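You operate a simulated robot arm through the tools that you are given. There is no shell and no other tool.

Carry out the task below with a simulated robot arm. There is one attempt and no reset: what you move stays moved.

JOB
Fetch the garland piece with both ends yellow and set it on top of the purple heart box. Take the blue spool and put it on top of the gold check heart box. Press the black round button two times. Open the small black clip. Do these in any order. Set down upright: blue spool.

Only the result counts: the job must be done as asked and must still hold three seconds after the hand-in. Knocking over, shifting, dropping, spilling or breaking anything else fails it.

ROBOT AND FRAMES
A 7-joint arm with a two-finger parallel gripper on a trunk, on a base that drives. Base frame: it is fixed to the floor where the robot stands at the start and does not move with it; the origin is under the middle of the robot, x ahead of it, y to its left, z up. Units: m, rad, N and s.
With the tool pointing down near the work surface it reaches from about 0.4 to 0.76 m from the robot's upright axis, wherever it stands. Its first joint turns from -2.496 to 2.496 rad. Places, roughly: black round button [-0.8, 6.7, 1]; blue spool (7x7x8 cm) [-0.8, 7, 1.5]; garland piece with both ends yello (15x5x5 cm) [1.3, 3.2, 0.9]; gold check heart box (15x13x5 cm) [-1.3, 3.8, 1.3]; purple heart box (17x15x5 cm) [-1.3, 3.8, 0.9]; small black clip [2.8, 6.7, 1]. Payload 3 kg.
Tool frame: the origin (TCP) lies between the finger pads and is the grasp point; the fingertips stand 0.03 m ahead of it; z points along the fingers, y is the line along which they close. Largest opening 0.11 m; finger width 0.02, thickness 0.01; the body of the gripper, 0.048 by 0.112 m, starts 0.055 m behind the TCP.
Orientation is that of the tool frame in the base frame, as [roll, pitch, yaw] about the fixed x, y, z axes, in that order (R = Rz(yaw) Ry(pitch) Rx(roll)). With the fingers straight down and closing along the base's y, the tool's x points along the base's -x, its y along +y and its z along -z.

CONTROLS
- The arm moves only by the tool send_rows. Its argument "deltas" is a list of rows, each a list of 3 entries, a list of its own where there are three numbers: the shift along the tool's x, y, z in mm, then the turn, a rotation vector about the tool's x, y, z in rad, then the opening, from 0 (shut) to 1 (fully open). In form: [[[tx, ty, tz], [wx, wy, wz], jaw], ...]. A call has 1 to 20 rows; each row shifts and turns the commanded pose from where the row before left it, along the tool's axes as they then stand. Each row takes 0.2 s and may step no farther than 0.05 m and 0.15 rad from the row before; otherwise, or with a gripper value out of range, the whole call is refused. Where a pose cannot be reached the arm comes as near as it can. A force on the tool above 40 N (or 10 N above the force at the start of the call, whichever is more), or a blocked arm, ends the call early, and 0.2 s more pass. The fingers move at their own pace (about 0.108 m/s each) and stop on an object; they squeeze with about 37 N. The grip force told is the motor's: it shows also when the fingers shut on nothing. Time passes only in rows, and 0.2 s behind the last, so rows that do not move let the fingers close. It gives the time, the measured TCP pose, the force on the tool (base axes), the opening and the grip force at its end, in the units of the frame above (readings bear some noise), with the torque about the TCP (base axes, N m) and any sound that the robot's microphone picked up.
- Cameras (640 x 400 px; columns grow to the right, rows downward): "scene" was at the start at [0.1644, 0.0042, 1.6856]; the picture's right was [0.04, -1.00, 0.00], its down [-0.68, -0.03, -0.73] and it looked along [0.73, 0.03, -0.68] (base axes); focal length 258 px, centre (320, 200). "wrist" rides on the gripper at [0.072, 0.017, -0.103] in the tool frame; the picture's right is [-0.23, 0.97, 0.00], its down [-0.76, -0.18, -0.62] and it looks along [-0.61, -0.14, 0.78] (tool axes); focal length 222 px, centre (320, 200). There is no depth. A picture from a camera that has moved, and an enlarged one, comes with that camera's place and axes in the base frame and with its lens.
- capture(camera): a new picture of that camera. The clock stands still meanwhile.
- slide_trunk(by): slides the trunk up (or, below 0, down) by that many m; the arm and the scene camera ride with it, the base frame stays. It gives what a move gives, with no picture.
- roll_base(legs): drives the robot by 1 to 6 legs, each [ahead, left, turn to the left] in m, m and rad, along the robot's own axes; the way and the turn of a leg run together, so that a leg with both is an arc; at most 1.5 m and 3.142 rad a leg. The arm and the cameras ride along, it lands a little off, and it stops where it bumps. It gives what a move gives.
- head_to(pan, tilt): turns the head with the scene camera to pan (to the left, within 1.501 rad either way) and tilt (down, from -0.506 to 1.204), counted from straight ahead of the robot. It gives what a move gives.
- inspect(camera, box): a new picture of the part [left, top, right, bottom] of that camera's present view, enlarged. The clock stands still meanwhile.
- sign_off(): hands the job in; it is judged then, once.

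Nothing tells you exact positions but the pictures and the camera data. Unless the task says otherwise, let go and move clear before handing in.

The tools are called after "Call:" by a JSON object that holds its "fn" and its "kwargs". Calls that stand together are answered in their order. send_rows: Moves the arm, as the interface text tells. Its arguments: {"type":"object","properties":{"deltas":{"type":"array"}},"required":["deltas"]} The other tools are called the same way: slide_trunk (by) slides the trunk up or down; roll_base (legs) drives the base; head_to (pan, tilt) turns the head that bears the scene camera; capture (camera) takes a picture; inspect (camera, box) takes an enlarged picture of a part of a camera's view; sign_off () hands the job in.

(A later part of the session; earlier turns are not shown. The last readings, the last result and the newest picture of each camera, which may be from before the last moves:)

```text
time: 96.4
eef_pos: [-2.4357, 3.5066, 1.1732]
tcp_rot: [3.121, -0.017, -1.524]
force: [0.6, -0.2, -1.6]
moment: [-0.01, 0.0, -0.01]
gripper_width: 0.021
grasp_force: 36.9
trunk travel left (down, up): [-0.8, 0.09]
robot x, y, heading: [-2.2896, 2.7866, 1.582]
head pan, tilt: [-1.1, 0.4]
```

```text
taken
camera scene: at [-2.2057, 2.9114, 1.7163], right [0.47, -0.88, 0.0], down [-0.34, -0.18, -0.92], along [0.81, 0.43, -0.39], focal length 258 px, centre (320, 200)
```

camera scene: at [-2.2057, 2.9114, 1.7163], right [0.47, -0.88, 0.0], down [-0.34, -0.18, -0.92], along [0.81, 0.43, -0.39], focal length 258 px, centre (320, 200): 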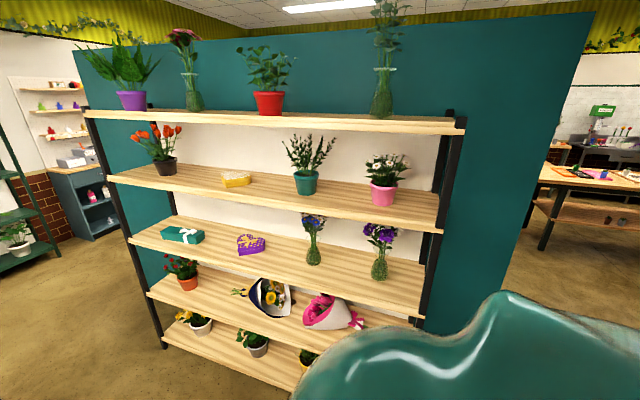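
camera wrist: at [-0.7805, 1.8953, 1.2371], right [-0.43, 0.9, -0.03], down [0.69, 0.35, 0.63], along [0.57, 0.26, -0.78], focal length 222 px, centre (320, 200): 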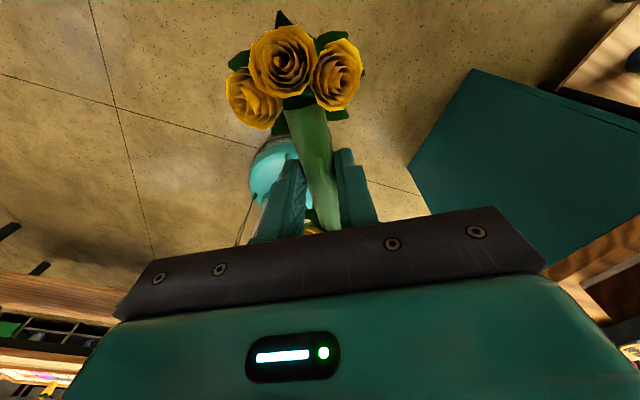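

The rack front is in view: the gold heart box sits on the second shelf, the purple heart box on the third, next to a teal gift box. I'll zoom in.

Call:
{"fn": "inspect", "kwargs": {"camera": "scene", "box": [140, 110, 340, 270]}}

Call:
{"fn": "inspect", "kwargs": {"camera": "scene", "box": [205, 160, 285, 260]}}

```text
2.50 times, centred on (240, 190) of scene
camera zoom: at [-2.2057, 2.9114, 1.7163], right [0.47, -0.88, 0.0], down [-0.34, -0.18, -0.92], along [0.81, 0.43, -0.39], focal length 646 px, centre (520, 225)
```

zoom: 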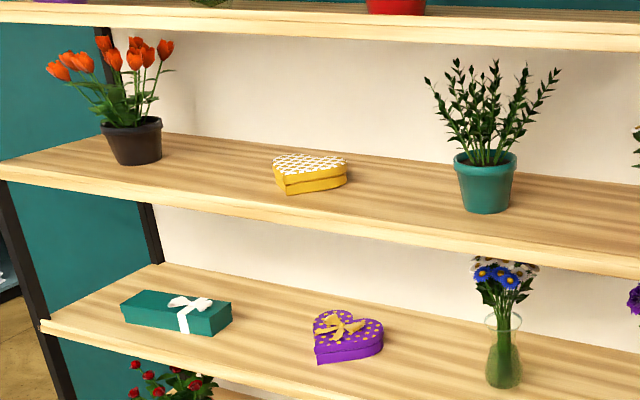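

```text
4.00 times, centred on (245, 210) of scene
camera zoom: at [-2.2057, 2.9114, 1.7163], right [0.47, -0.88, 0.0], down [-0.34, -0.18, -0.92], along [0.81, 0.43, -0.39], focal length 1033 px, centre (620, 160)
```

zoom: 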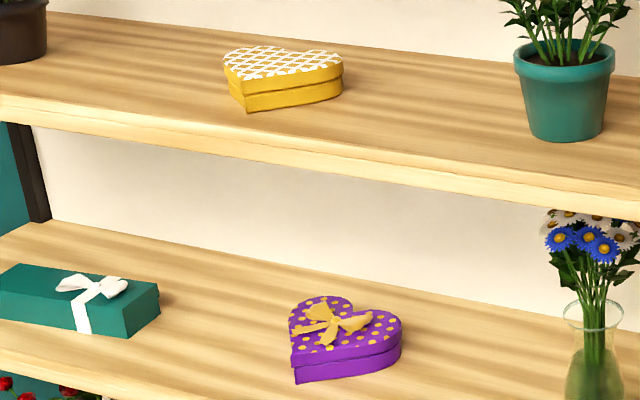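

The heart boxes sit near the shelf fronts, with only ~0.34 m of clearance to the shelf above, so a straight-down tool won't fit. I'll set the garland on the clear floor here and regrasp it with the tool tilted about 40°, keeping the piece level; first lowering the trunk.

Call:
{"fn": "slide_trunk", "kwargs": {"by": -0.78}}

Call:
{"fn": "head_to", "kwargs": {"pan": 0.0, "tilt": 0.9}}

Call:
{"fn": "capture", "kwargs": {"camera": "scene"}}

Call:
{"fn": "capture", "kwargs": {"camera": "wrist"}}

```text
refused: -0.78 is not a number from -0.4 to 0.4
```

```text
time: 97.7
eef_pos: [-2.4343, 3.5083, 1.1737]
tcp_rot: [3.12, -0.018, -1.523]
force: [-0.2, 0.0, -1.2]
moment: [-0.01, -0.04, -0.03]
gripper_width: 0.0211
grasp_force: 36.4
trunk travel left (down, up): [-0.8, 0.09]
robot x, y, heading: [-2.2945, 2.7848, 1.583]
head pan, tilt: [0.0, 0.901]
```

```text
taken
camera scene: at [-2.2886, 2.9436, 1.6734], right [1.0, 0.01, 0.0], down [0.01, -0.78, -0.62], along [-0.01, 0.62, -0.78], focal length 258 px, centre (320, 200)
```

scene: 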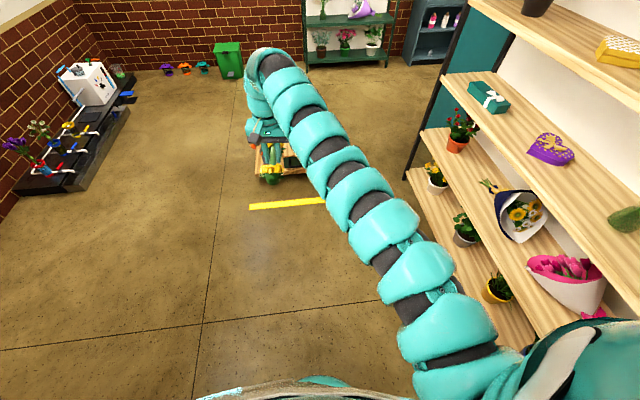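

```text
taken
camera wrist: at [-2.4465, 3.4356, 1.2785], right [-0.98, 0.18, 0.02], down [0.15, 0.78, 0.61], along [0.1, 0.6, -0.8], focal length 222 px, centre (320, 200)
```

wrist: 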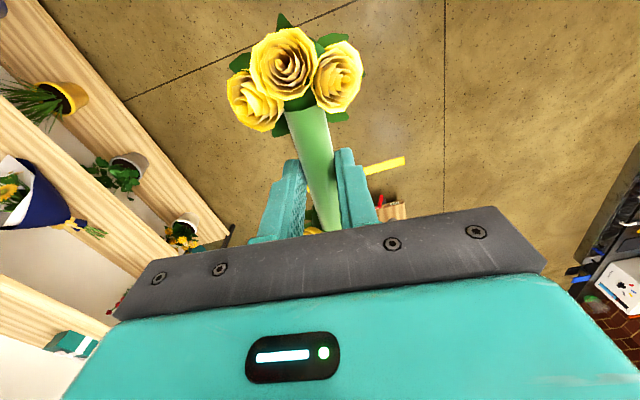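

The floor ahead is clear. Let me zoom on the shelves from this viewpoint to pin down their geometry, and lower the trunk in two steps.

Call:
{"fn": "inspect", "kwargs": {"camera": "scene", "box": [400, 0, 640, 300]}}

Call:
{"fn": "slide_trunk", "kwargs": {"by": -0.4}}

Call:
{"fn": "head_to", "kwargs": {"pan": -1.1, "tilt": 0.0}}

Call:
{"fn": "capture", "kwargs": {"camera": "scene"}}

```text
1.33 times, centred on (520, 150) of scene
camera zoom: at [-2.2886, 2.9436, 1.6734], right [1.0, 0.01, 0.0], down [0.01, -0.78, -0.62], along [-0.01, 0.62, -0.78], focal length 344 px, centre (53, 267)
```

zoom: 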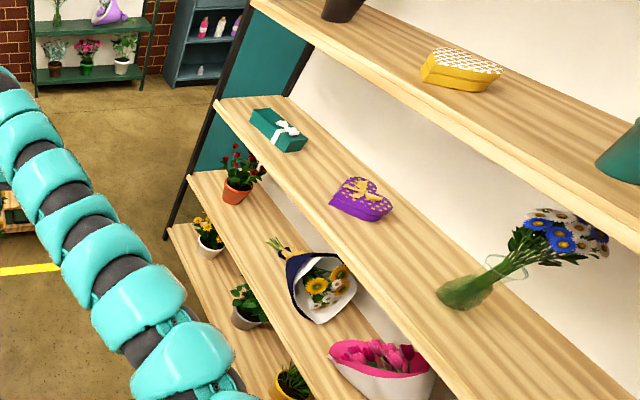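

```text
time: 101.6
eef_pos: [-2.4361, 3.507, 0.7735]
tcp_rot: [3.121, -0.016, -1.524]
force: [0.0, -0.3, -2.0]
moment: [0.0, 0.0, 0.02]
gripper_width: 0.021
grasp_force: 37.8
trunk travel left (down, up): [-0.4, 0.49]
robot x, y, heading: [-2.2837, 2.7877, 1.582]
head pan, tilt: [0.0, 0.901]
```

```text
time: 102.9
eef_pos: [-2.4361, 3.5069, 0.7736]
tcp_rot: [3.121, -0.018, -1.523]
force: [-0.1, 0.0, -2.4]
moment: [-0.02, 0.0, 0.01]
gripper_width: 0.0211
grasp_force: 36.9
trunk travel left (down, up): [-0.4, 0.49]
robot x, y, heading: [-2.2897, 2.7883, 1.583]
head pan, tilt: [-1.1, 0.0]
```

```text
taken
camera scene: at [-2.208, 2.9101, 1.3533], right [0.47, -0.88, 0.0], down [0.0, 0.0, -1.0], along [0.88, 0.47, 0.0], focal length 258 px, centre (320, 200)
```

scene: 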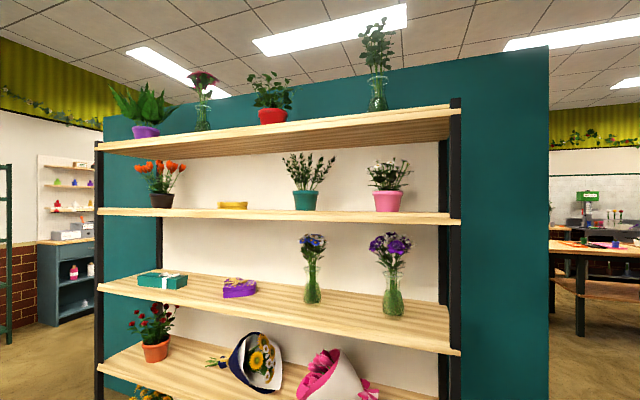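

From this level view I can measure the shelf heights by vertical parallax. Zooming in on the relevant edges.

Call:
{"fn": "inspect", "kwargs": {"camera": "scene", "box": [80, 130, 280, 255]}}

Call:
{"fn": "inspect", "kwargs": {"camera": "scene", "box": [180, 190, 308, 320]}}

Call:
{"fn": "inspect", "kwargs": {"camera": "scene", "box": [380, 90, 540, 370]}}

```text
3.20 times, centred on (180, 192) of scene
camera zoom: at [-2.208, 2.9101, 1.3533], right [0.47, -0.88, 0.0], down [0.0, 0.0, -1.0], along [0.88, 0.47, 0.0], focal length 827 px, centre (768, 224)
```

zoom: 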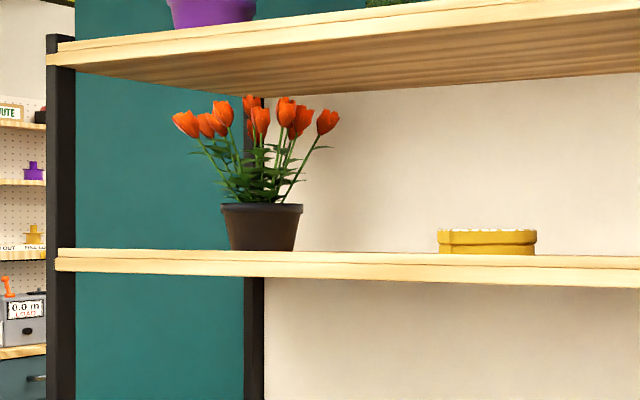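

```text
3.08 times, centred on (244, 255) of scene
camera zoom: at [-2.208, 2.9101, 1.3533], right [0.47, -0.88, 0.0], down [0.0, 0.0, -1.0], along [0.88, 0.47, 0.0], focal length 795 px, centre (554, 31)
```

zoom: 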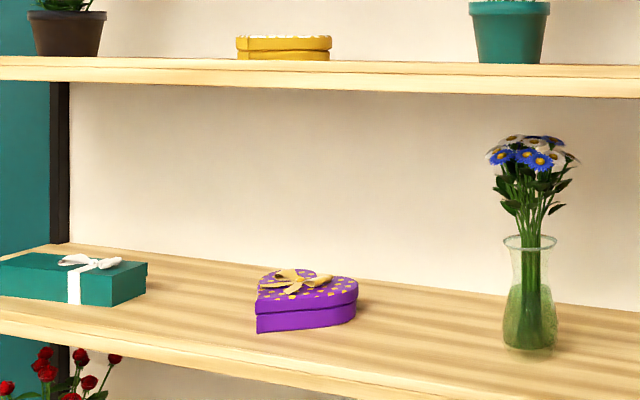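

```text
1.43 times, centred on (460, 230) of scene
camera zoom: at [-2.208, 2.9101, 1.3533], right [0.47, -0.88, 0.0], down [0.0, 0.0, -1.0], along [0.88, 0.47, 0.0], focal length 369 px, centre (120, 157)
```

zoom: 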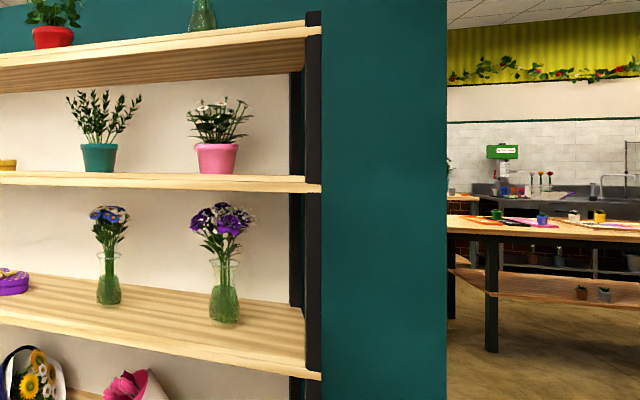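

Triangulating: shelf 3 top z≈0.93, purple box top ≈0.98 with centre ≈(-1.335, 3.795) about 15 cm in from the shelf front; shelf 2 underside ≈1.27; gold box centre ≈(-1.35, 3.81), top ≈1.345. Now lowering to the floor to regrasp.

Call:
{"fn": "slide_trunk", "kwargs": {"by": -0.39}}

Call:
{"fn": "send_rows", "kwargs": {"deltas": [[[30, 0, 0], [0.02, -0.018, 0], 0], [[30, 0, 30], [0, 0, 0], 0], [[30, 0, 35], [0, 0, 0], 0], [[0, 0, 45], [0, 0, 0], 0], [[0, 0, 45], [0, 0, 0], 0], [[0, 0, 45], [0, 0, 0], 0]]}}

Call:
{"fn": "head_to", "kwargs": {"pan": 0.0, "tilt": 0.8}}

Call:
{"fn": "capture", "kwargs": {"camera": "scene"}}

Call:
{"fn": "capture", "kwargs": {"camera": "wrist"}}

```text
time: 106.6
eef_pos: [-2.4345, 3.5067, 0.3832]
tcp_rot: [3.119, -0.018, -1.521]
force: [-0.9, -0.3, -2.1]
moment: [-0.02, -0.02, 0.02]
gripper_width: 0.021
grasp_force: 37.1
trunk travel left (down, up): [-0.01, 0.88]
robot x, y, heading: [-2.2877, 2.7849, 1.584]
head pan, tilt: [-1.1, 0.0]
```

```text
time: 108.0
eef_pos: [-2.4306, 3.418, 0.1832]
tcp_rot: [3.141, 0.001, -1.525]
force: [0.3, -0.4, -1.5]
moment: [-0.01, -0.02, -0.01]
gripper_width: 0.0211
grasp_force: 37.2
trunk travel left (down, up): [-0.01, 0.88]
robot x, y, heading: [-2.2851, 2.7866, 1.583]
head pan, tilt: [-1.1, 0.0]
```

```text
time: 109.4
eef_pos: [-2.4305, 3.4171, 0.1833]
tcp_rot: [3.141, 0.001, -1.526]
force: [1.1, -0.6, -1.8]
moment: [0.01, 0.01, 0.01]
gripper_width: 0.0208
grasp_force: 37.2
trunk travel left (down, up): [-0.01, 0.88]
robot x, y, heading: [-2.2888, 2.7896, 1.589]
head pan, tilt: [0.0, 0.799]
```

```text
taken
camera scene: at [-2.2887, 2.9485, 0.8913], right [1.0, 0.01, 0.0], down [0.01, -0.72, -0.7], along [-0.01, 0.7, -0.72], focal length 258 px, centre (320, 200)
```

scene: 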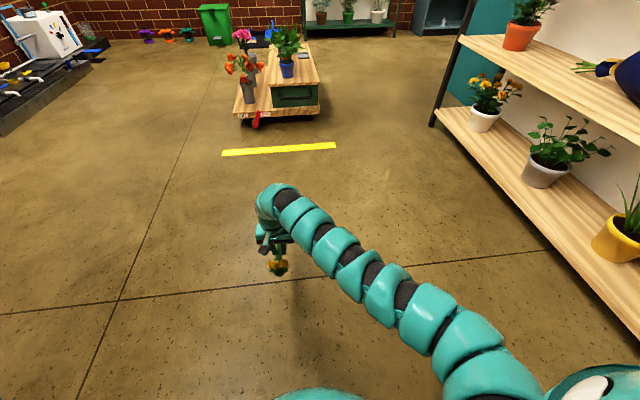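

```text
taken
camera wrist: at [-2.4448, 3.3436, 0.2877], right [-0.98, 0.18, 0.0], down [0.14, 0.77, 0.62], along [0.11, 0.61, -0.78], focal length 222 px, centre (320, 200)
```

wrist: 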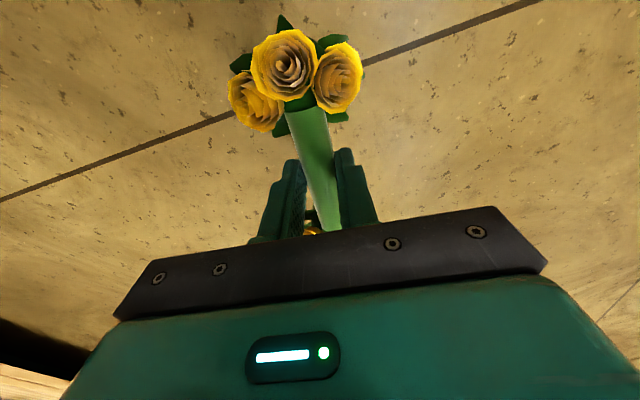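

Floor is clear under the gripper. Descending to just above the floor, then small steps watching force.

Call:
{"fn": "send_rows", "kwargs": {"deltas": [[[0, 0, 45], [0, 0, 0], 0], [[0, 0, 45], [0, 0, 0], 0], [[0, 0, 38], [0, 0, 0], 0], [[0, 0, 0], [0, 0, 0], 0]]}}

Call:
{"fn": "send_rows", "kwargs": {"deltas": [[[0, 0, 3], [0, 0, 0], 0], [[0, 0, 3], [0, 0, 0], 0], [[0, 0, 0], [0, 0, 0], 0]]}}

Call:
{"fn": "send_rows", "kwargs": {"deltas": [[[0, 0, 2], [0, 0, 0], 0], [[0, 0, 2], [0, 0, 0], 0], [[0, 0, 0], [0, 0, 0], 0]]}}

```text
time: 110.4
eef_pos: [-2.4309, 3.4172, 0.0574]
tcp_rot: [3.14, 0.003, -1.523]
force: [4.0, -8.6, 21.4]
moment: [-0.66, -0.07, -0.08]
gripper_width: 0.021
grasp_force: 36.8
trunk travel left (down, up): [-0.01, 0.88]
robot x, y, heading: [-2.2944, 2.7867, 1.586]
head pan, tilt: [0.0, 0.799]
```

```text
time: 111.2
eef_pos: [-2.4307, 3.4193, 0.0515]
tcp_rot: [3.141, 0.008, -1.526]
force: [3.0, -1.1, 29.9]
moment: [0.08, -0.05, 0.01]
gripper_width: 0.0209
grasp_force: 37.1
trunk travel left (down, up): [-0.01, 0.88]
robot x, y, heading: [-2.285, 2.7854, 1.58]
head pan, tilt: [0.0, 0.799]
```

```text
time: 112.0
eef_pos: [-2.4312, 3.4187, 0.0463]
tcp_rot: [3.139, 0.005, -1.526]
force: [-3.1, 11.4, 28.2]
moment: [0.23, 0.08, -0.02]
gripper_width: 0.0209
grasp_force: 37.1
trunk travel left (down, up): [-0.01, 0.88]
robot x, y, heading: [-2.2904, 2.7909, 1.586]
head pan, tilt: [0.0, 0.799]
```

Contact with the floor registered around TCP z≈0.057. Let me look at how the piece is sitting before releasing.

Call:
{"fn": "capture", "kwargs": {"camera": "wrist"}}

Call:
{"fn": "inspect", "kwargs": {"camera": "scene", "box": [220, 170, 340, 320]}}

```text
taken
camera wrist: at [-2.4444, 3.3441, 0.1513], right [-0.98, 0.18, 0.0], down [0.14, 0.77, 0.63], along [0.11, 0.62, -0.78], focal length 222 px, centre (320, 200)
```

wrist: 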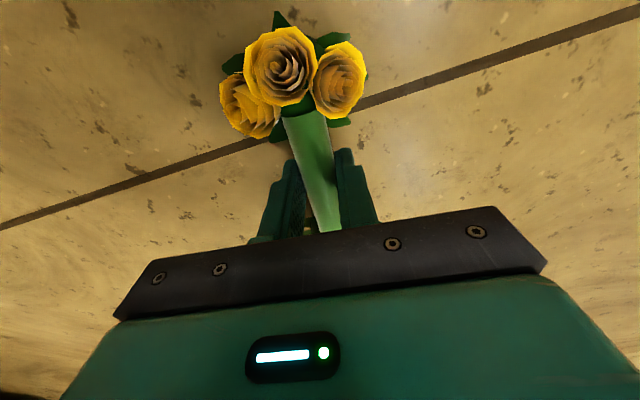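

```text
2.67 times, centred on (280, 245) of scene
camera zoom: at [-2.2884, 2.9469, 0.8916], right [1.0, 0.01, 0.0], down [0.01, -0.72, -0.7], along [-0.01, 0.7, -0.72], focal length 689 px, centre (427, 80)
```

zoom: 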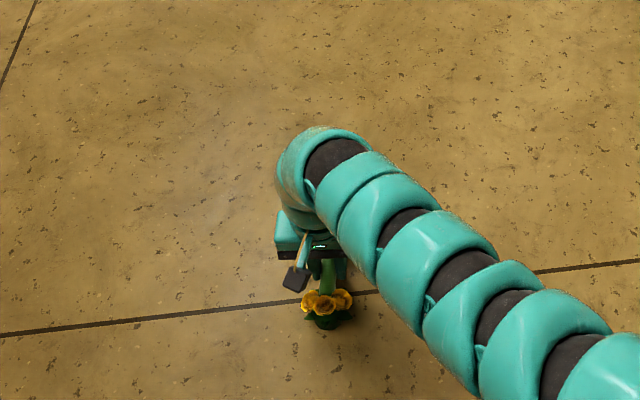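

The piece is resting on the floor, still upright. Releasing gently and lifting clear.

Call:
{"fn": "send_rows", "kwargs": {"deltas": [[[0, 0, -2], [0, 0, 0], 0.25], [[0, 0, 0], [0, 0, 0], 0.4], [[0, 0, 0], [0, 0, 0], 0.5], [[0, 0, 0], [0, 0, 0], 0.5]]}}

Call:
{"fn": "send_rows", "kwargs": {"deltas": [[[0, 0, -20], [0, 0, 0], 0.5], [[0, 0, -40], [0, 0, 0], 0.5], [[0, 0, -45], [0, 0, 0], 0.5], [[0, 0, -45], [0, 0, 0], 0.5]]}}

Call:
{"fn": "capture", "kwargs": {"camera": "wrist"}}

Call:
{"fn": "inspect", "kwargs": {"camera": "scene", "box": [220, 170, 340, 320]}}

```text
time: 113.0
eef_pos: [-2.4303, 3.4157, 0.047]
tcp_rot: [3.141, 0.0, -1.525]
force: [0.7, -1.2, 0.2]
moment: [0.01, -0.01, -0.02]
gripper_width: 0.0551
grasp_force: 0.0
trunk travel left (down, up): [-0.01, 0.88]
robot x, y, heading: [-2.2871, 2.7851, 1.585]
head pan, tilt: [0.0, 0.799]
```

```text
time: 114.0
eef_pos: [-2.4295, 3.4178, 0.2002]
tcp_rot: [3.141, -0.001, -1.524]
force: [-0.2, 0.3, -0.4]
moment: [-0.01, 0.03, 0.01]
gripper_width: 0.0552
grasp_force: 0.1
trunk travel left (down, up): [-0.01, 0.88]
robot x, y, heading: [-2.2845, 2.7864, 1.583]
head pan, tilt: [0.0, 0.799]
```

```text
taken
camera wrist: at [-2.444, 3.344, 0.3026], right [-0.98, 0.18, 0.0], down [0.14, 0.77, 0.62], along [0.11, 0.61, -0.78], focal length 222 px, centre (320, 200)
```

wrist: 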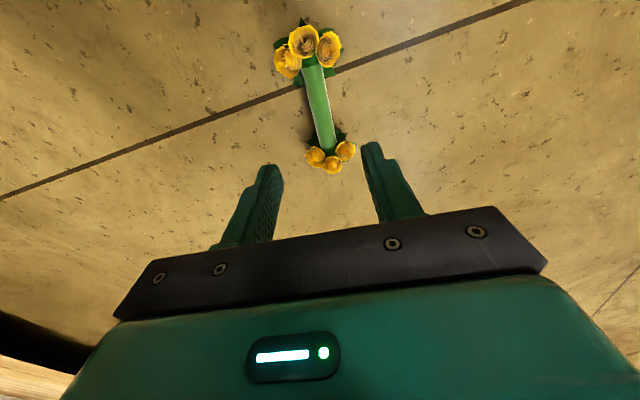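

```text
2.67 times, centred on (280, 245) of scene
camera zoom: at [-2.2887, 2.9486, 0.8913], right [1.0, 0.01, 0.0], down [0.01, -0.72, -0.7], along [-0.01, 0.7, -0.72], focal length 689 px, centre (427, 80)
```

zoom: 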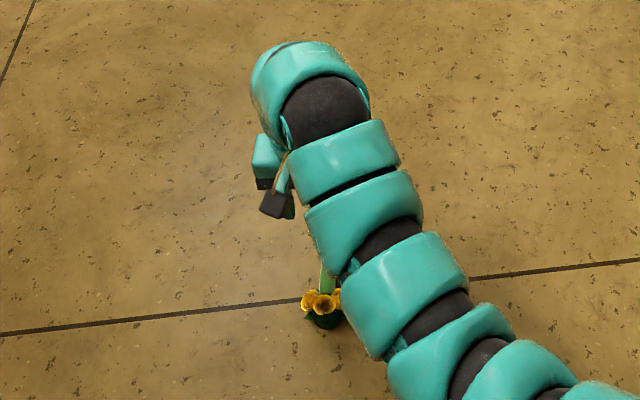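

The garland stands upright on the floor with its tube centred at about (-2.429, 3.423), lying along y. I'll tilt the tool 50° forward above it, then look.

Call:
{"fn": "send_rows", "kwargs": {"deltas": [[[0, 0, 0], [0, 0, 0.03], 0.5], [[0, 0, 0], [0, -0.1455, 0], 0.5], [[0, 0, 0], [0, -0.1455, 0], 0.5], [[0, 0, 0], [0, -0.1455, 0], 0.5], [[0, 0, 0], [0, -0.1455, 0], 0.5], [[0, 0, 0], [0, -0.1455, 0], 0.5], [[0, 0, 0], [0, -0.1455, 0], 0.5], [[0, 0, 0], [0, 0, 0], 0.5]]}}

Call:
{"fn": "capture", "kwargs": {"camera": "wrist"}}

Call:
{"fn": "inspect", "kwargs": {"camera": "scene", "box": [200, 150, 360, 330]}}

```text
time: 115.4
eef_pos: [-2.3736, 3.5302, 0.3636]
tcp_rot: [2.907, 0.904, -1.886]
force: [-0.3, 0.4, -0.3]
moment: [0.09, -0.05, 0.02]
gripper_width: 0.0549
grasp_force: 0.0
trunk travel left (down, up): [-0.01, 0.88]
robot x, y, heading: [-2.2884, 2.7871, 1.586]
head pan, tilt: [0.0, 0.799]
stopped in row 6: the arm was blocked; the commanded pose is now the measured one
```

```text
taken
camera wrist: at [-2.4063, 3.407, 0.3725], right [-0.91, 0.26, 0.32], down [0.31, -0.07, 0.95], along [0.27, 0.96, -0.01], focal length 222 px, centre (320, 200)
```

wrist: 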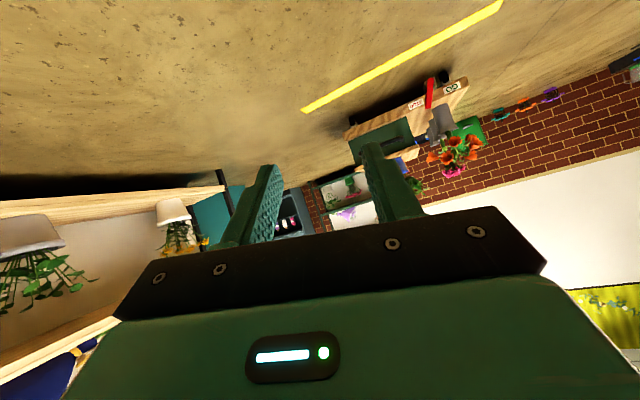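

```text
2.22 times, centred on (280, 240) of scene
camera zoom: at [-2.2881, 2.9515, 0.8903], right [1.0, 0.01, 0.0], down [0.01, -0.72, -0.69], along [-0.01, 0.69, -0.72], focal length 574 px, centre (409, 111)
```

zoom: 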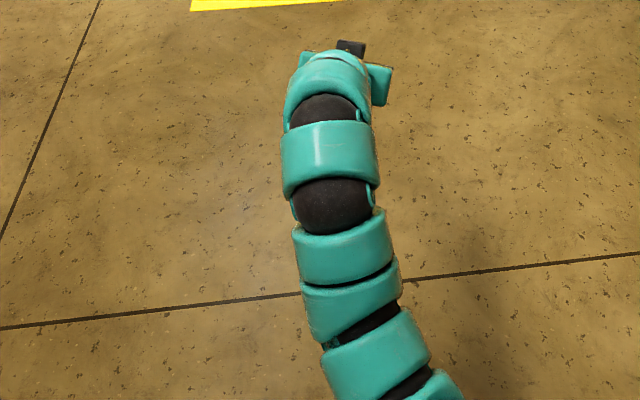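

The tilt hit an arm limit because the piece was too close to the robot; with a forward tilt it should be ~0.85 m out. I'll back the base 0.2 m and square up the tool orientation.

Call:
{"fn": "roll_base", "kwargs": {"legs": [[-0.2, 0, 0]]}}

Call:
{"fn": "send_rows", "kwargs": {"deltas": [[[0, 0, 0], [-0.013, 0.0275, -0.101], 0.5], [[0, 0, 0], [-0.013, 0.0275, -0.101], 0.5], [[0, 0, 0], [0, 0, 0], 0.5]]}}

Call:
{"fn": "capture", "kwargs": {"camera": "wrist"}}

Call:
{"fn": "capture", "kwargs": {"camera": "scene"}}

```text
time: 117.0
eef_pos: [-2.371, 3.3306, 0.3587]
tcp_rot: [2.916, 0.895, -1.88]
force: [-0.2, -0.4, -0.4]
moment: [-0.02, 0.01, 0.01]
gripper_width: 0.0553
grasp_force: 0.0
trunk travel left (down, up): [-0.01, 0.88]
robot x, y, heading: [-2.2891, 2.5897, 1.584]
head pan, tilt: [0.0, 0.799]
```

```text
time: 117.8
eef_pos: [-2.3708, 3.3279, 0.3626]
tcp_rot: [-3.139, 0.871, -1.554]
force: [0.0, -0.4, -0.4]
moment: [0.0, 0.0, -0.02]
gripper_width: 0.0548
grasp_force: 0.0
trunk travel left (down, up): [-0.01, 0.88]
robot x, y, heading: [-2.2852, 2.5873, 1.582]
head pan, tilt: [0.0, 0.799]
```

```text
taken
camera wrist: at [-2.3859, 3.2018, 0.3746], right [-0.98, 0.13, 0.17], down [0.18, 0.02, 0.98], along [0.12, 0.99, -0.04], focal length 222 px, centre (320, 200)
```

wrist: 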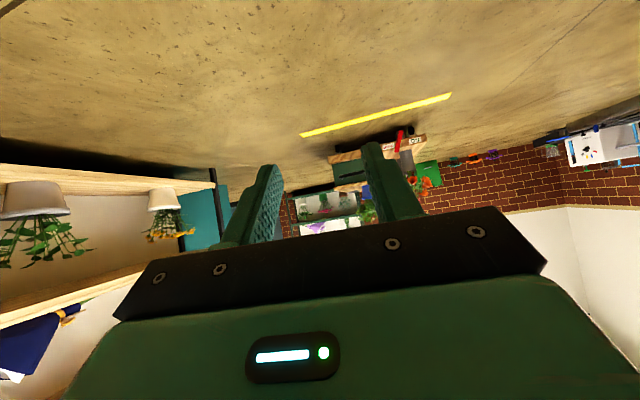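

```text
taken
camera scene: at [-2.2859, 2.7484, 0.8911], right [1.0, 0.02, 0.0], down [0.01, -0.72, -0.7], along [-0.01, 0.7, -0.72], focal length 258 px, centre (320, 200)
```

scene: 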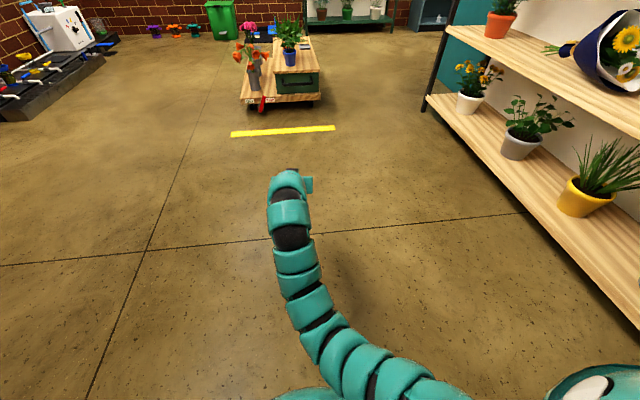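

Tool is squared at 50° tilt. Moving above the garland at z≈0.2.

Call:
{"fn": "send_rows", "kwargs": {"deltas": [[[16.6, 14.1, 43.6], [0, 0, 0], 0.5], [[16.6, 14.1, 43.6], [0, 0, 0], 0.5], [[16.6, 14.1, 43.6], [0, 0, 0], 0.5], [[16.6, 14.1, 43.6], [0, 0, 0], 0.5], [[0, 0, 0], [0, 0, 0], 0.5]]}}

Call:
{"fn": "capture", "kwargs": {"camera": "wrist"}}

Call:
{"fn": "head_to", "kwargs": {"pan": 0.25, "tilt": 0.85}}

Call:
{"fn": "capture", "kwargs": {"camera": "scene"}}

```text
time: 119.0
eef_pos: [-2.4285, 3.4167, 0.1999]
tcp_rot: [3.139, 0.87, -1.556]
force: [-0.4, 0.5, 0.6]
moment: [0.0, -0.02, -0.02]
gripper_width: 0.0549
grasp_force: 0.1
trunk travel left (down, up): [-0.01, 0.88]
robot x, y, heading: [-2.2856, 2.5908, 1.587]
head pan, tilt: [0.0, 0.799]
```

```text
taken
camera wrist: at [-2.4429, 3.2906, 0.2117], right [-0.98, 0.13, 0.17], down [0.18, 0.02, 0.98], along [0.13, 0.99, -0.04], focal length 222 px, centre (320, 200)
```

wrist: 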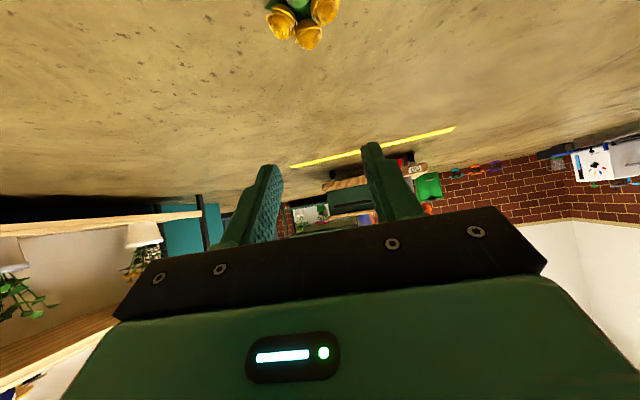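

```text
time: 119.7
eef_pos: [-2.4281, 3.4153, 0.1989]
tcp_rot: [3.141, 0.872, -1.557]
force: [0.7, 0.3, -0.3]
moment: [-0.03, 0.02, -0.01]
gripper_width: 0.055
grasp_force: 0.0
trunk travel left (down, up): [-0.01, 0.88]
robot x, y, heading: [-2.2827, 2.589, 1.589]
head pan, tilt: [0.25, 0.85]
```

```text
taken
camera scene: at [-2.3051, 2.7432, 0.8873], right [0.97, 0.26, 0.0], down [0.2, -0.73, -0.66], along [-0.17, 0.64, -0.75], focal length 258 px, centre (320, 200)
```

scene: 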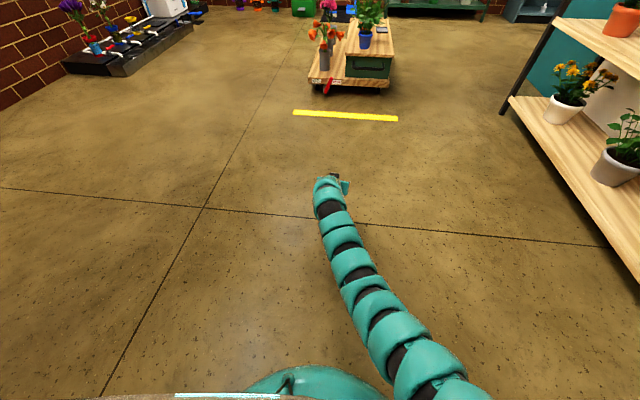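

The far end of the piece appears right where expected (x≈-2.43). Descending vertically in steps.

Call:
{"fn": "send_rows", "kwargs": {"deltas": [[[36, 0, 30], [0, 0, 0], 0.5], [[36, 0, 30], [0, 0, 0], 0.5], [[0, 0, 0], [0, 0, 0], 0.5]]}}

Call:
{"fn": "capture", "kwargs": {"camera": "wrist"}}

```text
time: 120.5
eef_pos: [-2.4259, 3.4135, 0.1062]
tcp_rot: [-3.14, 0.872, -1.552]
force: [0.5, -0.2, -0.7]
moment: [0.03, -0.01, -0.01]
gripper_width: 0.0549
grasp_force: 0.1
trunk travel left (down, up): [-0.01, 0.88]
robot x, y, heading: [-2.2866, 2.5865, 1.589]
head pan, tilt: [0.25, 0.85]
```

```text
taken
camera wrist: at [-2.4422, 3.2881, 0.118], right [-0.98, 0.13, 0.17], down [0.18, 0.02, 0.98], along [0.12, 0.99, -0.04], focal length 222 px, centre (320, 200)
```

wrist: 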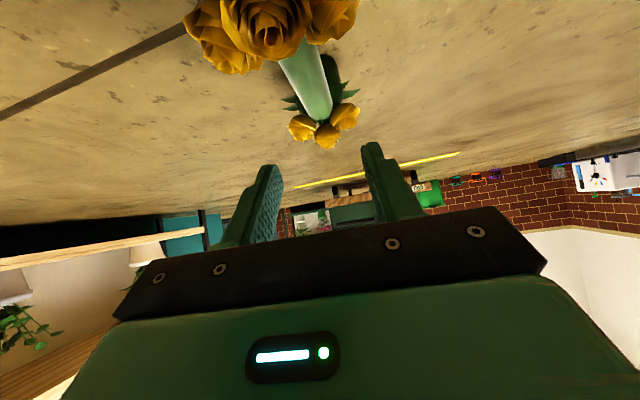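

Tube centre height is ≈0.044 m and its x ≈ -2.432. Final descent with a 5 mm lateral correction.

Call:
{"fn": "send_rows", "kwargs": {"deltas": [[[19, 5, 16], [0, 0, 0], 0.5], [[12, 0, 10], [0, 0, 0], 0.5], [[6.5, 0, 5.5], [0, 0, 0], 0.5], [[0, 0, 0], [0, 0, 0], 0.5]]}}

Call:
{"fn": "capture", "kwargs": {"camera": "wrist"}}

```text
time: 121.5
eef_pos: [-2.4394, 3.3863, 0.0751]
tcp_rot: [-3.141, 0.869, -1.556]
force: [0.3, 0.9, 0.0]
moment: [-0.01, -0.01, -0.02]
gripper_width: 0.0552
grasp_force: 0.1
out of reach, approached as far as the arm can: row 1, 2, 3
trunk travel left (down, up): [-0.01, 0.88]
robot x, y, heading: [-2.2843, 2.5855, 1.586]
head pan, tilt: [0.25, 0.85]
```

```text
taken
camera wrist: at [-2.4543, 3.2603, 0.0862], right [-0.98, 0.13, 0.17], down [0.18, 0.02, 0.98], along [0.13, 0.99, -0.04], focal length 222 px, centre (320, 200)
```

wrist: 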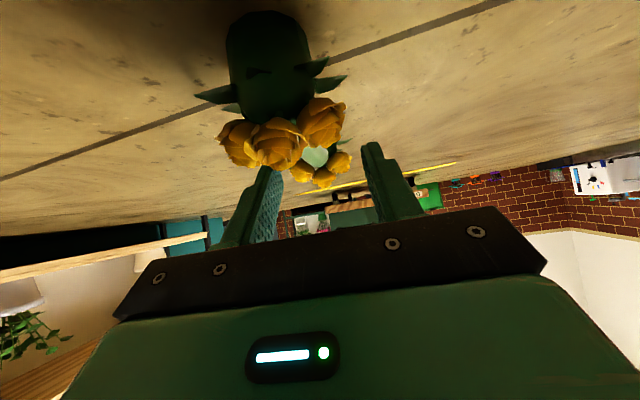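

The arm bottoms out about 3 cm short there. I'll raise the tool, bring the base 6 cm closer, and try again.

Call:
{"fn": "send_rows", "kwargs": {"deltas": [[[-31, 0, -26], [0, 0, 0], 0.5], [[-31, 0, -26], [0, 0, 0], 0.5], [[0, 0, 0], [0, 0, 0], 0.5]]}}

Call:
{"fn": "roll_base", "kwargs": {"legs": [[0.06, 0, 0]]}}

```text
time: 122.3
eef_pos: [-2.4405, 3.3869, 0.1558]
tcp_rot: [3.139, 0.87, -1.556]
force: [-0.1, 0.0, -0.1]
moment: [-0.04, 0.02, 0.0]
gripper_width: 0.0548
grasp_force: 0.1
trunk travel left (down, up): [-0.01, 0.88]
robot x, y, heading: [-2.2836, 2.5865, 1.586]
head pan, tilt: [0.25, 0.85]
```

```text
time: 123.3
eef_pos: [-2.4404, 3.4476, 0.156]
tcp_rot: [-3.14, 0.872, -1.556]
force: [-0.2, -0.2, 0.6]
moment: [0.03, 0.02, -0.01]
gripper_width: 0.055
grasp_force: 0.0
trunk travel left (down, up): [-0.01, 0.88]
robot x, y, heading: [-2.2904, 2.6459, 1.584]
head pan, tilt: [0.25, 0.85]
```

Call:
{"fn": "send_rows", "kwargs": {"deltas": [[[32.9, -2.5, 11.6], [0, 0, 0], 0.5], [[32.9, -2.5, 11.6], [0, 0, 0], 0.5], [[16, -2, 6], [0, 0, 0], 0.5], [[0, 0, 0], [0, 0, 0], 0.5]]}}

Call:
{"fn": "capture", "kwargs": {"camera": "wrist"}}

```text
time: 124.3
eef_pos: [-2.4307, 3.417, 0.0752]
tcp_rot: [3.14, 0.869, -1.559]
force: [0.3, -0.2, -0.6]
moment: [0.02, -0.02, 0.03]
gripper_width: 0.0548
grasp_force: 0.0
trunk travel left (down, up): [-0.01, 0.88]
robot x, y, heading: [-2.2883, 2.6428, 1.586]
head pan, tilt: [0.25, 0.85]
```

```text
taken
camera wrist: at [-2.4474, 3.2906, 0.0862], right [-0.98, 0.13, 0.17], down [0.18, 0.02, 0.98], along [0.13, 0.99, -0.04], focal length 222 px, centre (320, 200)
```

wrist: 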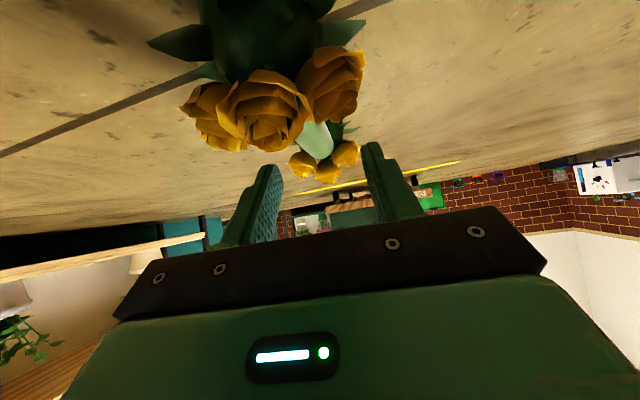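

Now aligned and within reach. Lowering the last 18 mm.

Call:
{"fn": "send_rows", "kwargs": {"deltas": [[[9, 0, 4], [0, 0, 0], 0.5], [[8.5, 0, 4], [0, 0, 0], 0.5], [[0, 0, 0], [0, 0, 0], 0.5]]}}

Call:
{"fn": "capture", "kwargs": {"camera": "wrist"}}

```text
time: 125.1
eef_pos: [-2.4313, 3.413, 0.056]
tcp_rot: [-3.14, 0.871, -1.557]
force: [0.9, 0.0, -0.7]
moment: [0.03, 0.0, 0.0]
gripper_width: 0.0552
grasp_force: 0.0
trunk travel left (down, up): [-0.01, 0.88]
robot x, y, heading: [-2.2879, 2.6481, 1.581]
head pan, tilt: [0.25, 0.85]
```

```text
taken
camera wrist: at [-2.4468, 3.2854, 0.0684], right [-0.98, 0.13, 0.17], down [0.18, 0.02, 0.98], along [0.13, 0.99, -0.04], focal length 222 px, centre (320, 200)
```

wrist: 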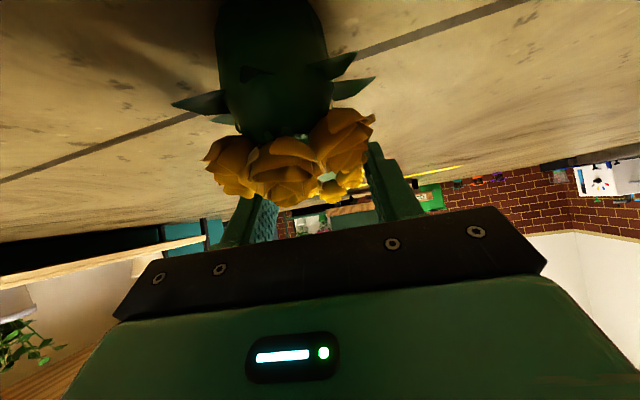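

The tube is between the pads. Closing.

Call:
{"fn": "send_rows", "kwargs": {"deltas": [[[0, 0, 0], [0, 0, 0], 0.2], [[0, 0, 0], [0, 0, 0], 0], [[0, 0, 0], [0, 0, 0], 0], [[0, 0, 0], [0, 0, 0], 0]]}}

```text
time: 126.1
eef_pos: [-2.4305, 3.4126, 0.0565]
tcp_rot: [3.138, 0.871, -1.557]
force: [1.3, 1.0, -0.1]
moment: [-0.06, -0.05, 0.02]
gripper_width: 0.0209
grasp_force: 36.8
trunk travel left (down, up): [-0.01, 0.88]
robot x, y, heading: [-2.286, 2.6439, 1.584]
head pan, tilt: [0.25, 0.85]
```

Gripped at tube width. Lifting straight up and checking the piece is level.

Call:
{"fn": "send_rows", "kwargs": {"deltas": [[[-15, 0, -13], [0, 0, 0], 0], [[-31, 0, -26], [0, 0, 0], 0], [[-31, 0, -26], [0, 0, 0], 0], [[-31, 0, -26], [0, 0, 0], 0], [[0, 0, 0], [0, 0, 0], 0]]}}

Call:
{"fn": "capture", "kwargs": {"camera": "wrist"}}

Call:
{"fn": "capture", "kwargs": {"camera": "scene"}}

```text
time: 127.3
eef_pos: [-2.4351, 3.414, 0.2213]
tcp_rot: [-3.137, 0.885, -1.551]
force: [1.0, -0.2, -1.0]
moment: [-0.02, 0.02, 0.0]
gripper_width: 0.0211
grasp_force: 37.6
trunk travel left (down, up): [-0.01, 0.88]
robot x, y, heading: [-2.288, 2.6438, 1.585]
head pan, tilt: [0.25, 0.85]
```

```text
taken
camera wrist: at [-2.4509, 3.2869, 0.2314], right [-0.98, 0.13, 0.17], down [0.18, 0.0, 0.98], along [0.13, 0.99, -0.03], focal length 222 px, centre (320, 200)
```

wrist: 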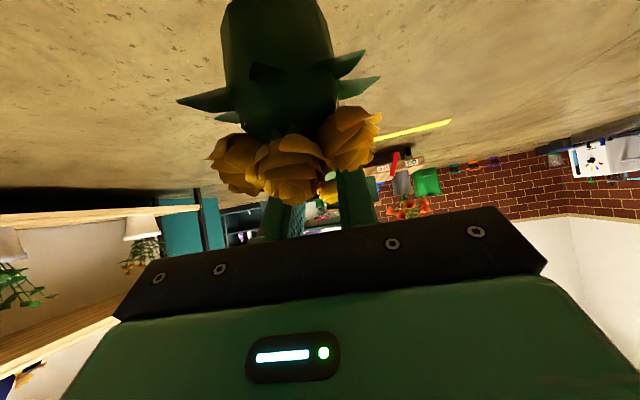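

```text
taken
camera scene: at [-2.313, 2.7965, 0.9012], right [0.97, 0.26, 0.01], down [0.2, -0.72, -0.66], along [-0.17, 0.64, -0.75], focal length 258 px, centre (320, 200)
```

scene: 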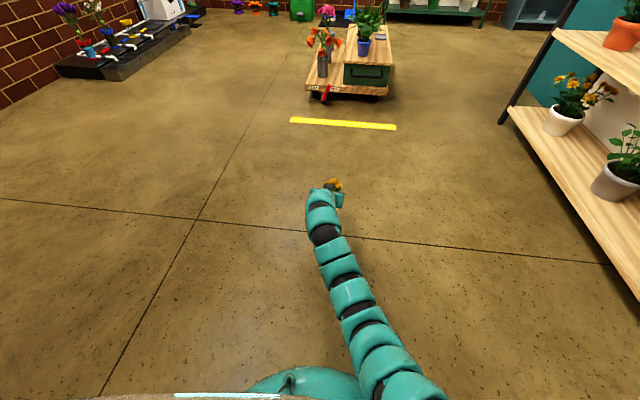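

The garland is held level with a 50° tool tilt. Raising the trunk and repositioning the base to face the rack squarely (heading ≈0.16).

Call:
{"fn": "slide_trunk", "kwargs": {"by": 0.4}}

Call:
{"fn": "slide_trunk", "kwargs": {"by": 0.38}}

Call:
{"fn": "roll_base", "kwargs": {"legs": [[0.55, 0.32, 0], [0, 0, -1.42]]}}

Call:
{"fn": "head_to", "kwargs": {"pan": 0.0, "tilt": 0.35}}

Call:
{"fn": "capture", "kwargs": {"camera": "scene"}}

Call:
{"fn": "capture", "kwargs": {"camera": "wrist"}}

```text
time: 131.1
eef_pos: [-2.4326, 3.4116, 0.5962]
tcp_rot: [3.142, 0.871, -1.555]
force: [-0.2, 0.4, -2.4]
moment: [0.0, 0.01, 0.01]
gripper_width: 0.0211
grasp_force: 37.4
trunk travel left (down, up): [-0.41, 0.48]
robot x, y, heading: [-2.2831, 2.6465, 1.583]
head pan, tilt: [0.25, 0.85]
```

```text
time: 134.8
eef_pos: [-2.4327, 3.4121, 0.9767]
tcp_rot: [-3.141, 0.872, -1.556]
force: [0.3, 0.2, -0.8]
moment: [0.0, 0.01, 0.0]
gripper_width: 0.0213
grasp_force: 36.8
trunk travel left (down, up): [-0.79, 0.1]
robot x, y, heading: [-2.2882, 2.648, 1.584]
head pan, tilt: [0.25, 0.85]
```

```text
time: 141.8
eef_pos: [-1.8738, 3.4487, 0.977]
tcp_rot: [3.14, 0.871, -2.976]
force: [-0.4, 0.3, -2.5]
moment: [-0.02, 0.04, 0.0]
gripper_width: 0.021
grasp_force: 36.5
trunk travel left (down, up): [-0.79, 0.1]
robot x, y, heading: [-2.6089, 3.1868, 0.167]
head pan, tilt: [0.25, 0.85]
```

```text
time: 142.8
eef_pos: [-1.8744, 3.4504, 0.9777]
tcp_rot: [3.141, 0.872, -2.976]
force: [0.6, -0.5, -1.7]
moment: [0.01, -0.01, -0.01]
gripper_width: 0.0208
grasp_force: 37.4
trunk travel left (down, up): [-0.79, 0.1]
robot x, y, heading: [-2.6057, 3.1916, 0.168]
head pan, tilt: [0.0, 0.351]
```

```text
taken
camera scene: at [-2.437, 3.2189, 1.7108], right [0.17, -0.99, 0.0], down [-0.34, -0.06, -0.94], along [0.93, 0.15, -0.34], focal length 258 px, centre (320, 200)
```

scene: 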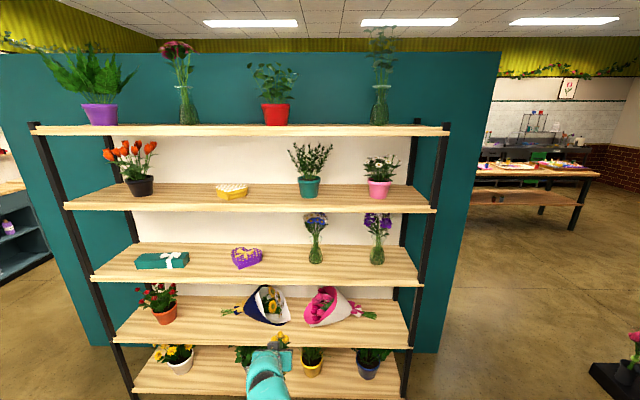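

```text
taken
camera wrist: at [-2.0014, 3.4452, 0.989], right [-0.02, 0.98, 0.17], down [0.04, -0.17, 0.98], along [1.0, 0.02, -0.04], focal length 222 px, centre (320, 200)
```

wrist: 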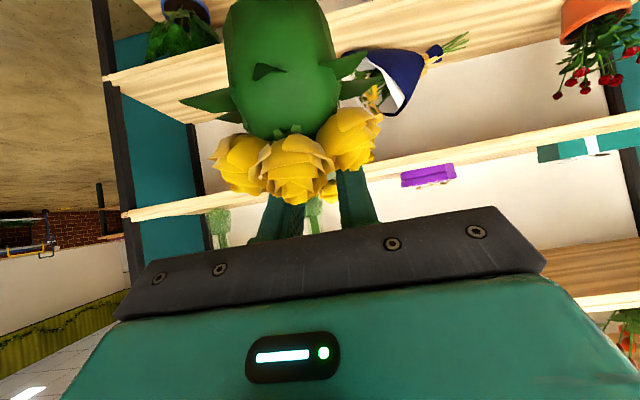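

Now I face the rack squarely (shelf edges are level in the picture). I'll zoom both cameras to triangulate the purple box and shelf edges accurately.

Call:
{"fn": "inspect", "kwargs": {"camera": "scene", "box": [170, 170, 330, 280]}}

Call:
{"fn": "inspect", "kwargs": {"camera": "wrist", "box": [340, 100, 640, 290]}}

Call:
{"fn": "inspect", "kwargs": {"camera": "wrist", "box": [380, 140, 480, 200]}}

```text
3.64 times, centred on (250, 225) of scene
camera zoom: at [-2.437, 3.2189, 1.7108], right [0.17, -0.99, 0.0], down [-0.34, -0.06, -0.94], along [0.93, 0.15, -0.34], focal length 940 px, centre (574, 109)
```

zoom: 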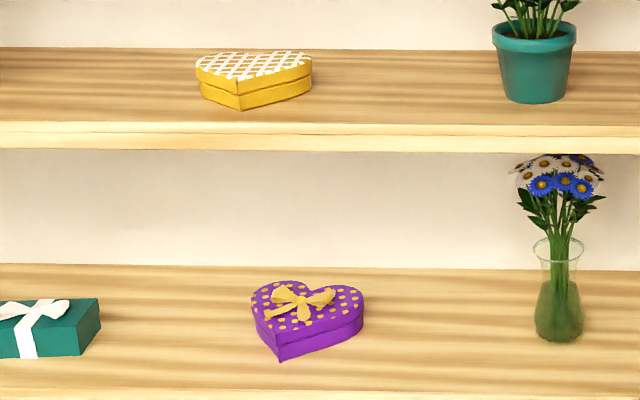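

```text
2.11 times, centred on (490, 195) of wrist
camera zoom: at [-2.0014, 3.4452, 0.989], right [-0.02, 0.98, 0.17], down [0.04, -0.17, 0.98], along [1.0, 0.02, -0.04], focal length 468 px, centre (-38, 210)
```

zoom: 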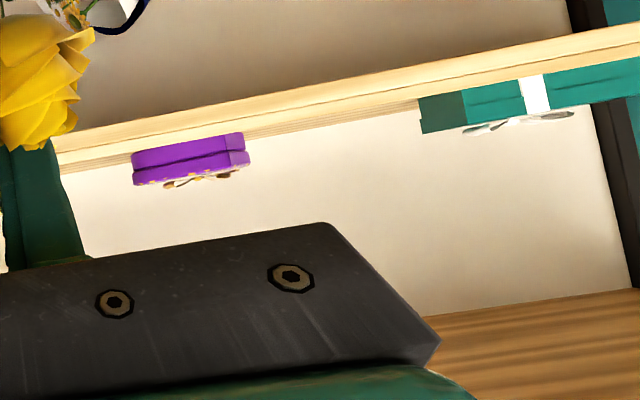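

```text
6.40 times, centred on (430, 170) of wrist
camera zoom: at [-2.0014, 3.4452, 0.989], right [-0.02, 0.98, 0.17], down [0.04, -0.17, 0.98], along [1.0, 0.02, -0.04], focal length 1422 px, centre (-384, 392)
```

zoom: 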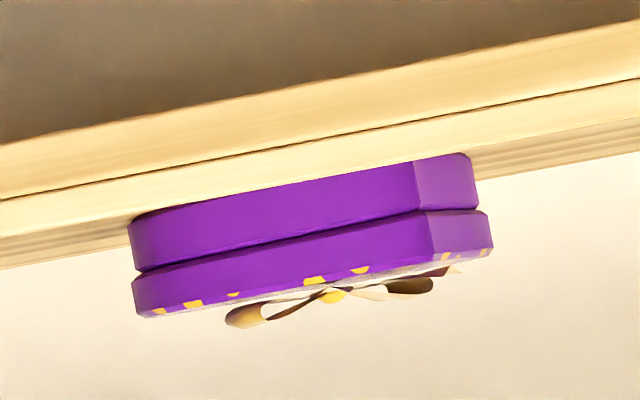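

Triangulated: purple lid top z≈0.970, tip 5 cm behind the shelf edge, box centre ≈(-1.342, 3.812), heart axis aligned with my heading; shelf 2 underside ≈1.274. I'll raise the trunk 8 cm and move to a pre-insertion position.

Call:
{"fn": "slide_trunk", "kwargs": {"by": 0.08}}

Call:
{"fn": "roll_base", "kwargs": {"legs": [[0, 0.268, 0], [0.38, 0, 0]]}}

Call:
{"fn": "capture", "kwargs": {"camera": "wrist"}}

Call:
{"fn": "head_to", "kwargs": {"pan": 0.2, "tilt": 0.7}}

Call:
{"fn": "capture", "kwargs": {"camera": "scene"}}

```text
time: 143.9
eef_pos: [-1.8735, 3.4487, 1.0584]
tcp_rot: [3.141, 0.869, -2.976]
force: [0.0, 0.5, -0.7]
moment: [-0.06, 0.03, 0.01]
gripper_width: 0.0211
grasp_force: 36.9
trunk travel left (down, up): [-0.87, 0.02]
robot x, y, heading: [-2.6087, 3.1921, 0.165]
head pan, tilt: [0.0, 0.351]
```

```text
time: 147.8
eef_pos: [-1.5399, 3.7741, 1.0562]
tcp_rot: [3.141, 0.868, -2.977]
force: [-0.5, -1.0, -2.5]
moment: [-0.01, 0.02, -0.01]
gripper_width: 0.021
grasp_force: 37.0
trunk travel left (down, up): [-0.87, 0.02]
robot x, y, heading: [-2.2788, 3.5185, 0.162]
head pan, tilt: [0.0, 0.351]
```

```text
taken
camera wrist: at [-1.6668, 3.7702, 1.0687], right [-0.02, 0.98, 0.17], down [0.04, -0.17, 0.98], along [1.0, 0.02, -0.04], focal length 222 px, centre (320, 200)
```

wrist: 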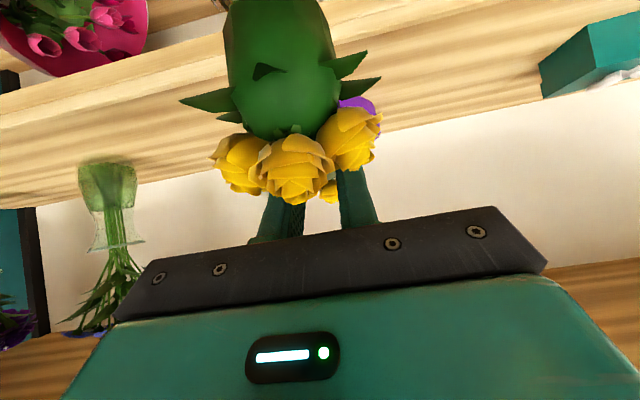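

```text
time: 148.7
eef_pos: [-1.5397, 3.7751, 1.0558]
tcp_rot: [3.141, 0.872, -2.976]
force: [0.4, 0.3, -2.5]
moment: [0.0, -0.02, -0.03]
gripper_width: 0.0212
grasp_force: 36.7
trunk travel left (down, up): [-0.87, 0.02]
robot x, y, heading: [-2.2745, 3.5095, 0.162]
head pan, tilt: [0.201, 0.7]
```

```text
taken
camera scene: at [-2.1156, 3.5594, 1.7596], right [0.36, -0.93, 0.0], down [-0.6, -0.23, -0.77], along [0.71, 0.27, -0.64], focal length 258 px, centre (320, 200)
```

scene: 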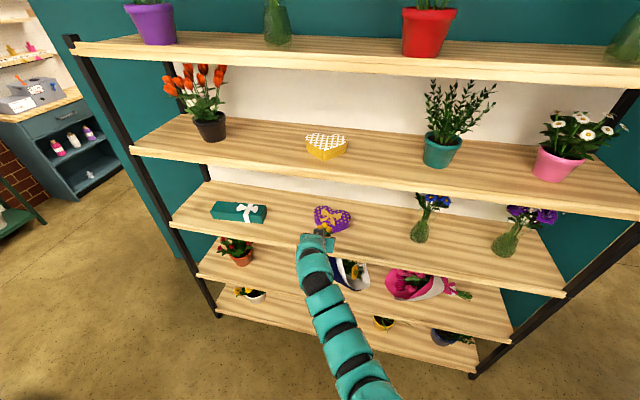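

The gripper is in front of the purple box at entry height. Zooming to confirm lateral alignment and clearances before inserting.

Call:
{"fn": "inspect", "kwargs": {"camera": "scene", "box": [250, 120, 410, 260]}}

```text
2.86 times, centred on (330, 190) of scene
camera zoom: at [-2.1156, 3.5594, 1.7596], right [0.36, -0.93, 0.0], down [-0.6, -0.23, -0.77], along [0.71, 0.27, -0.64], focal length 738 px, centre (291, 229)
```

zoom: 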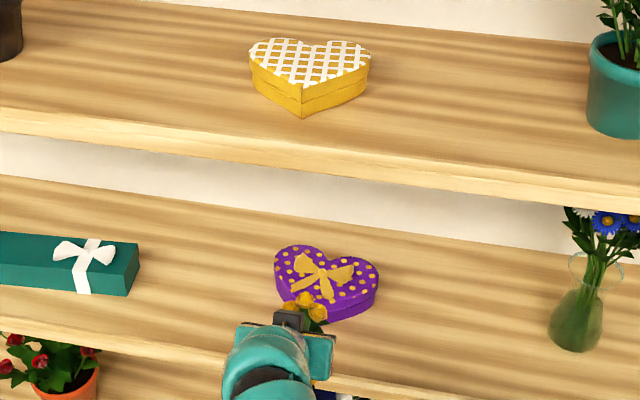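

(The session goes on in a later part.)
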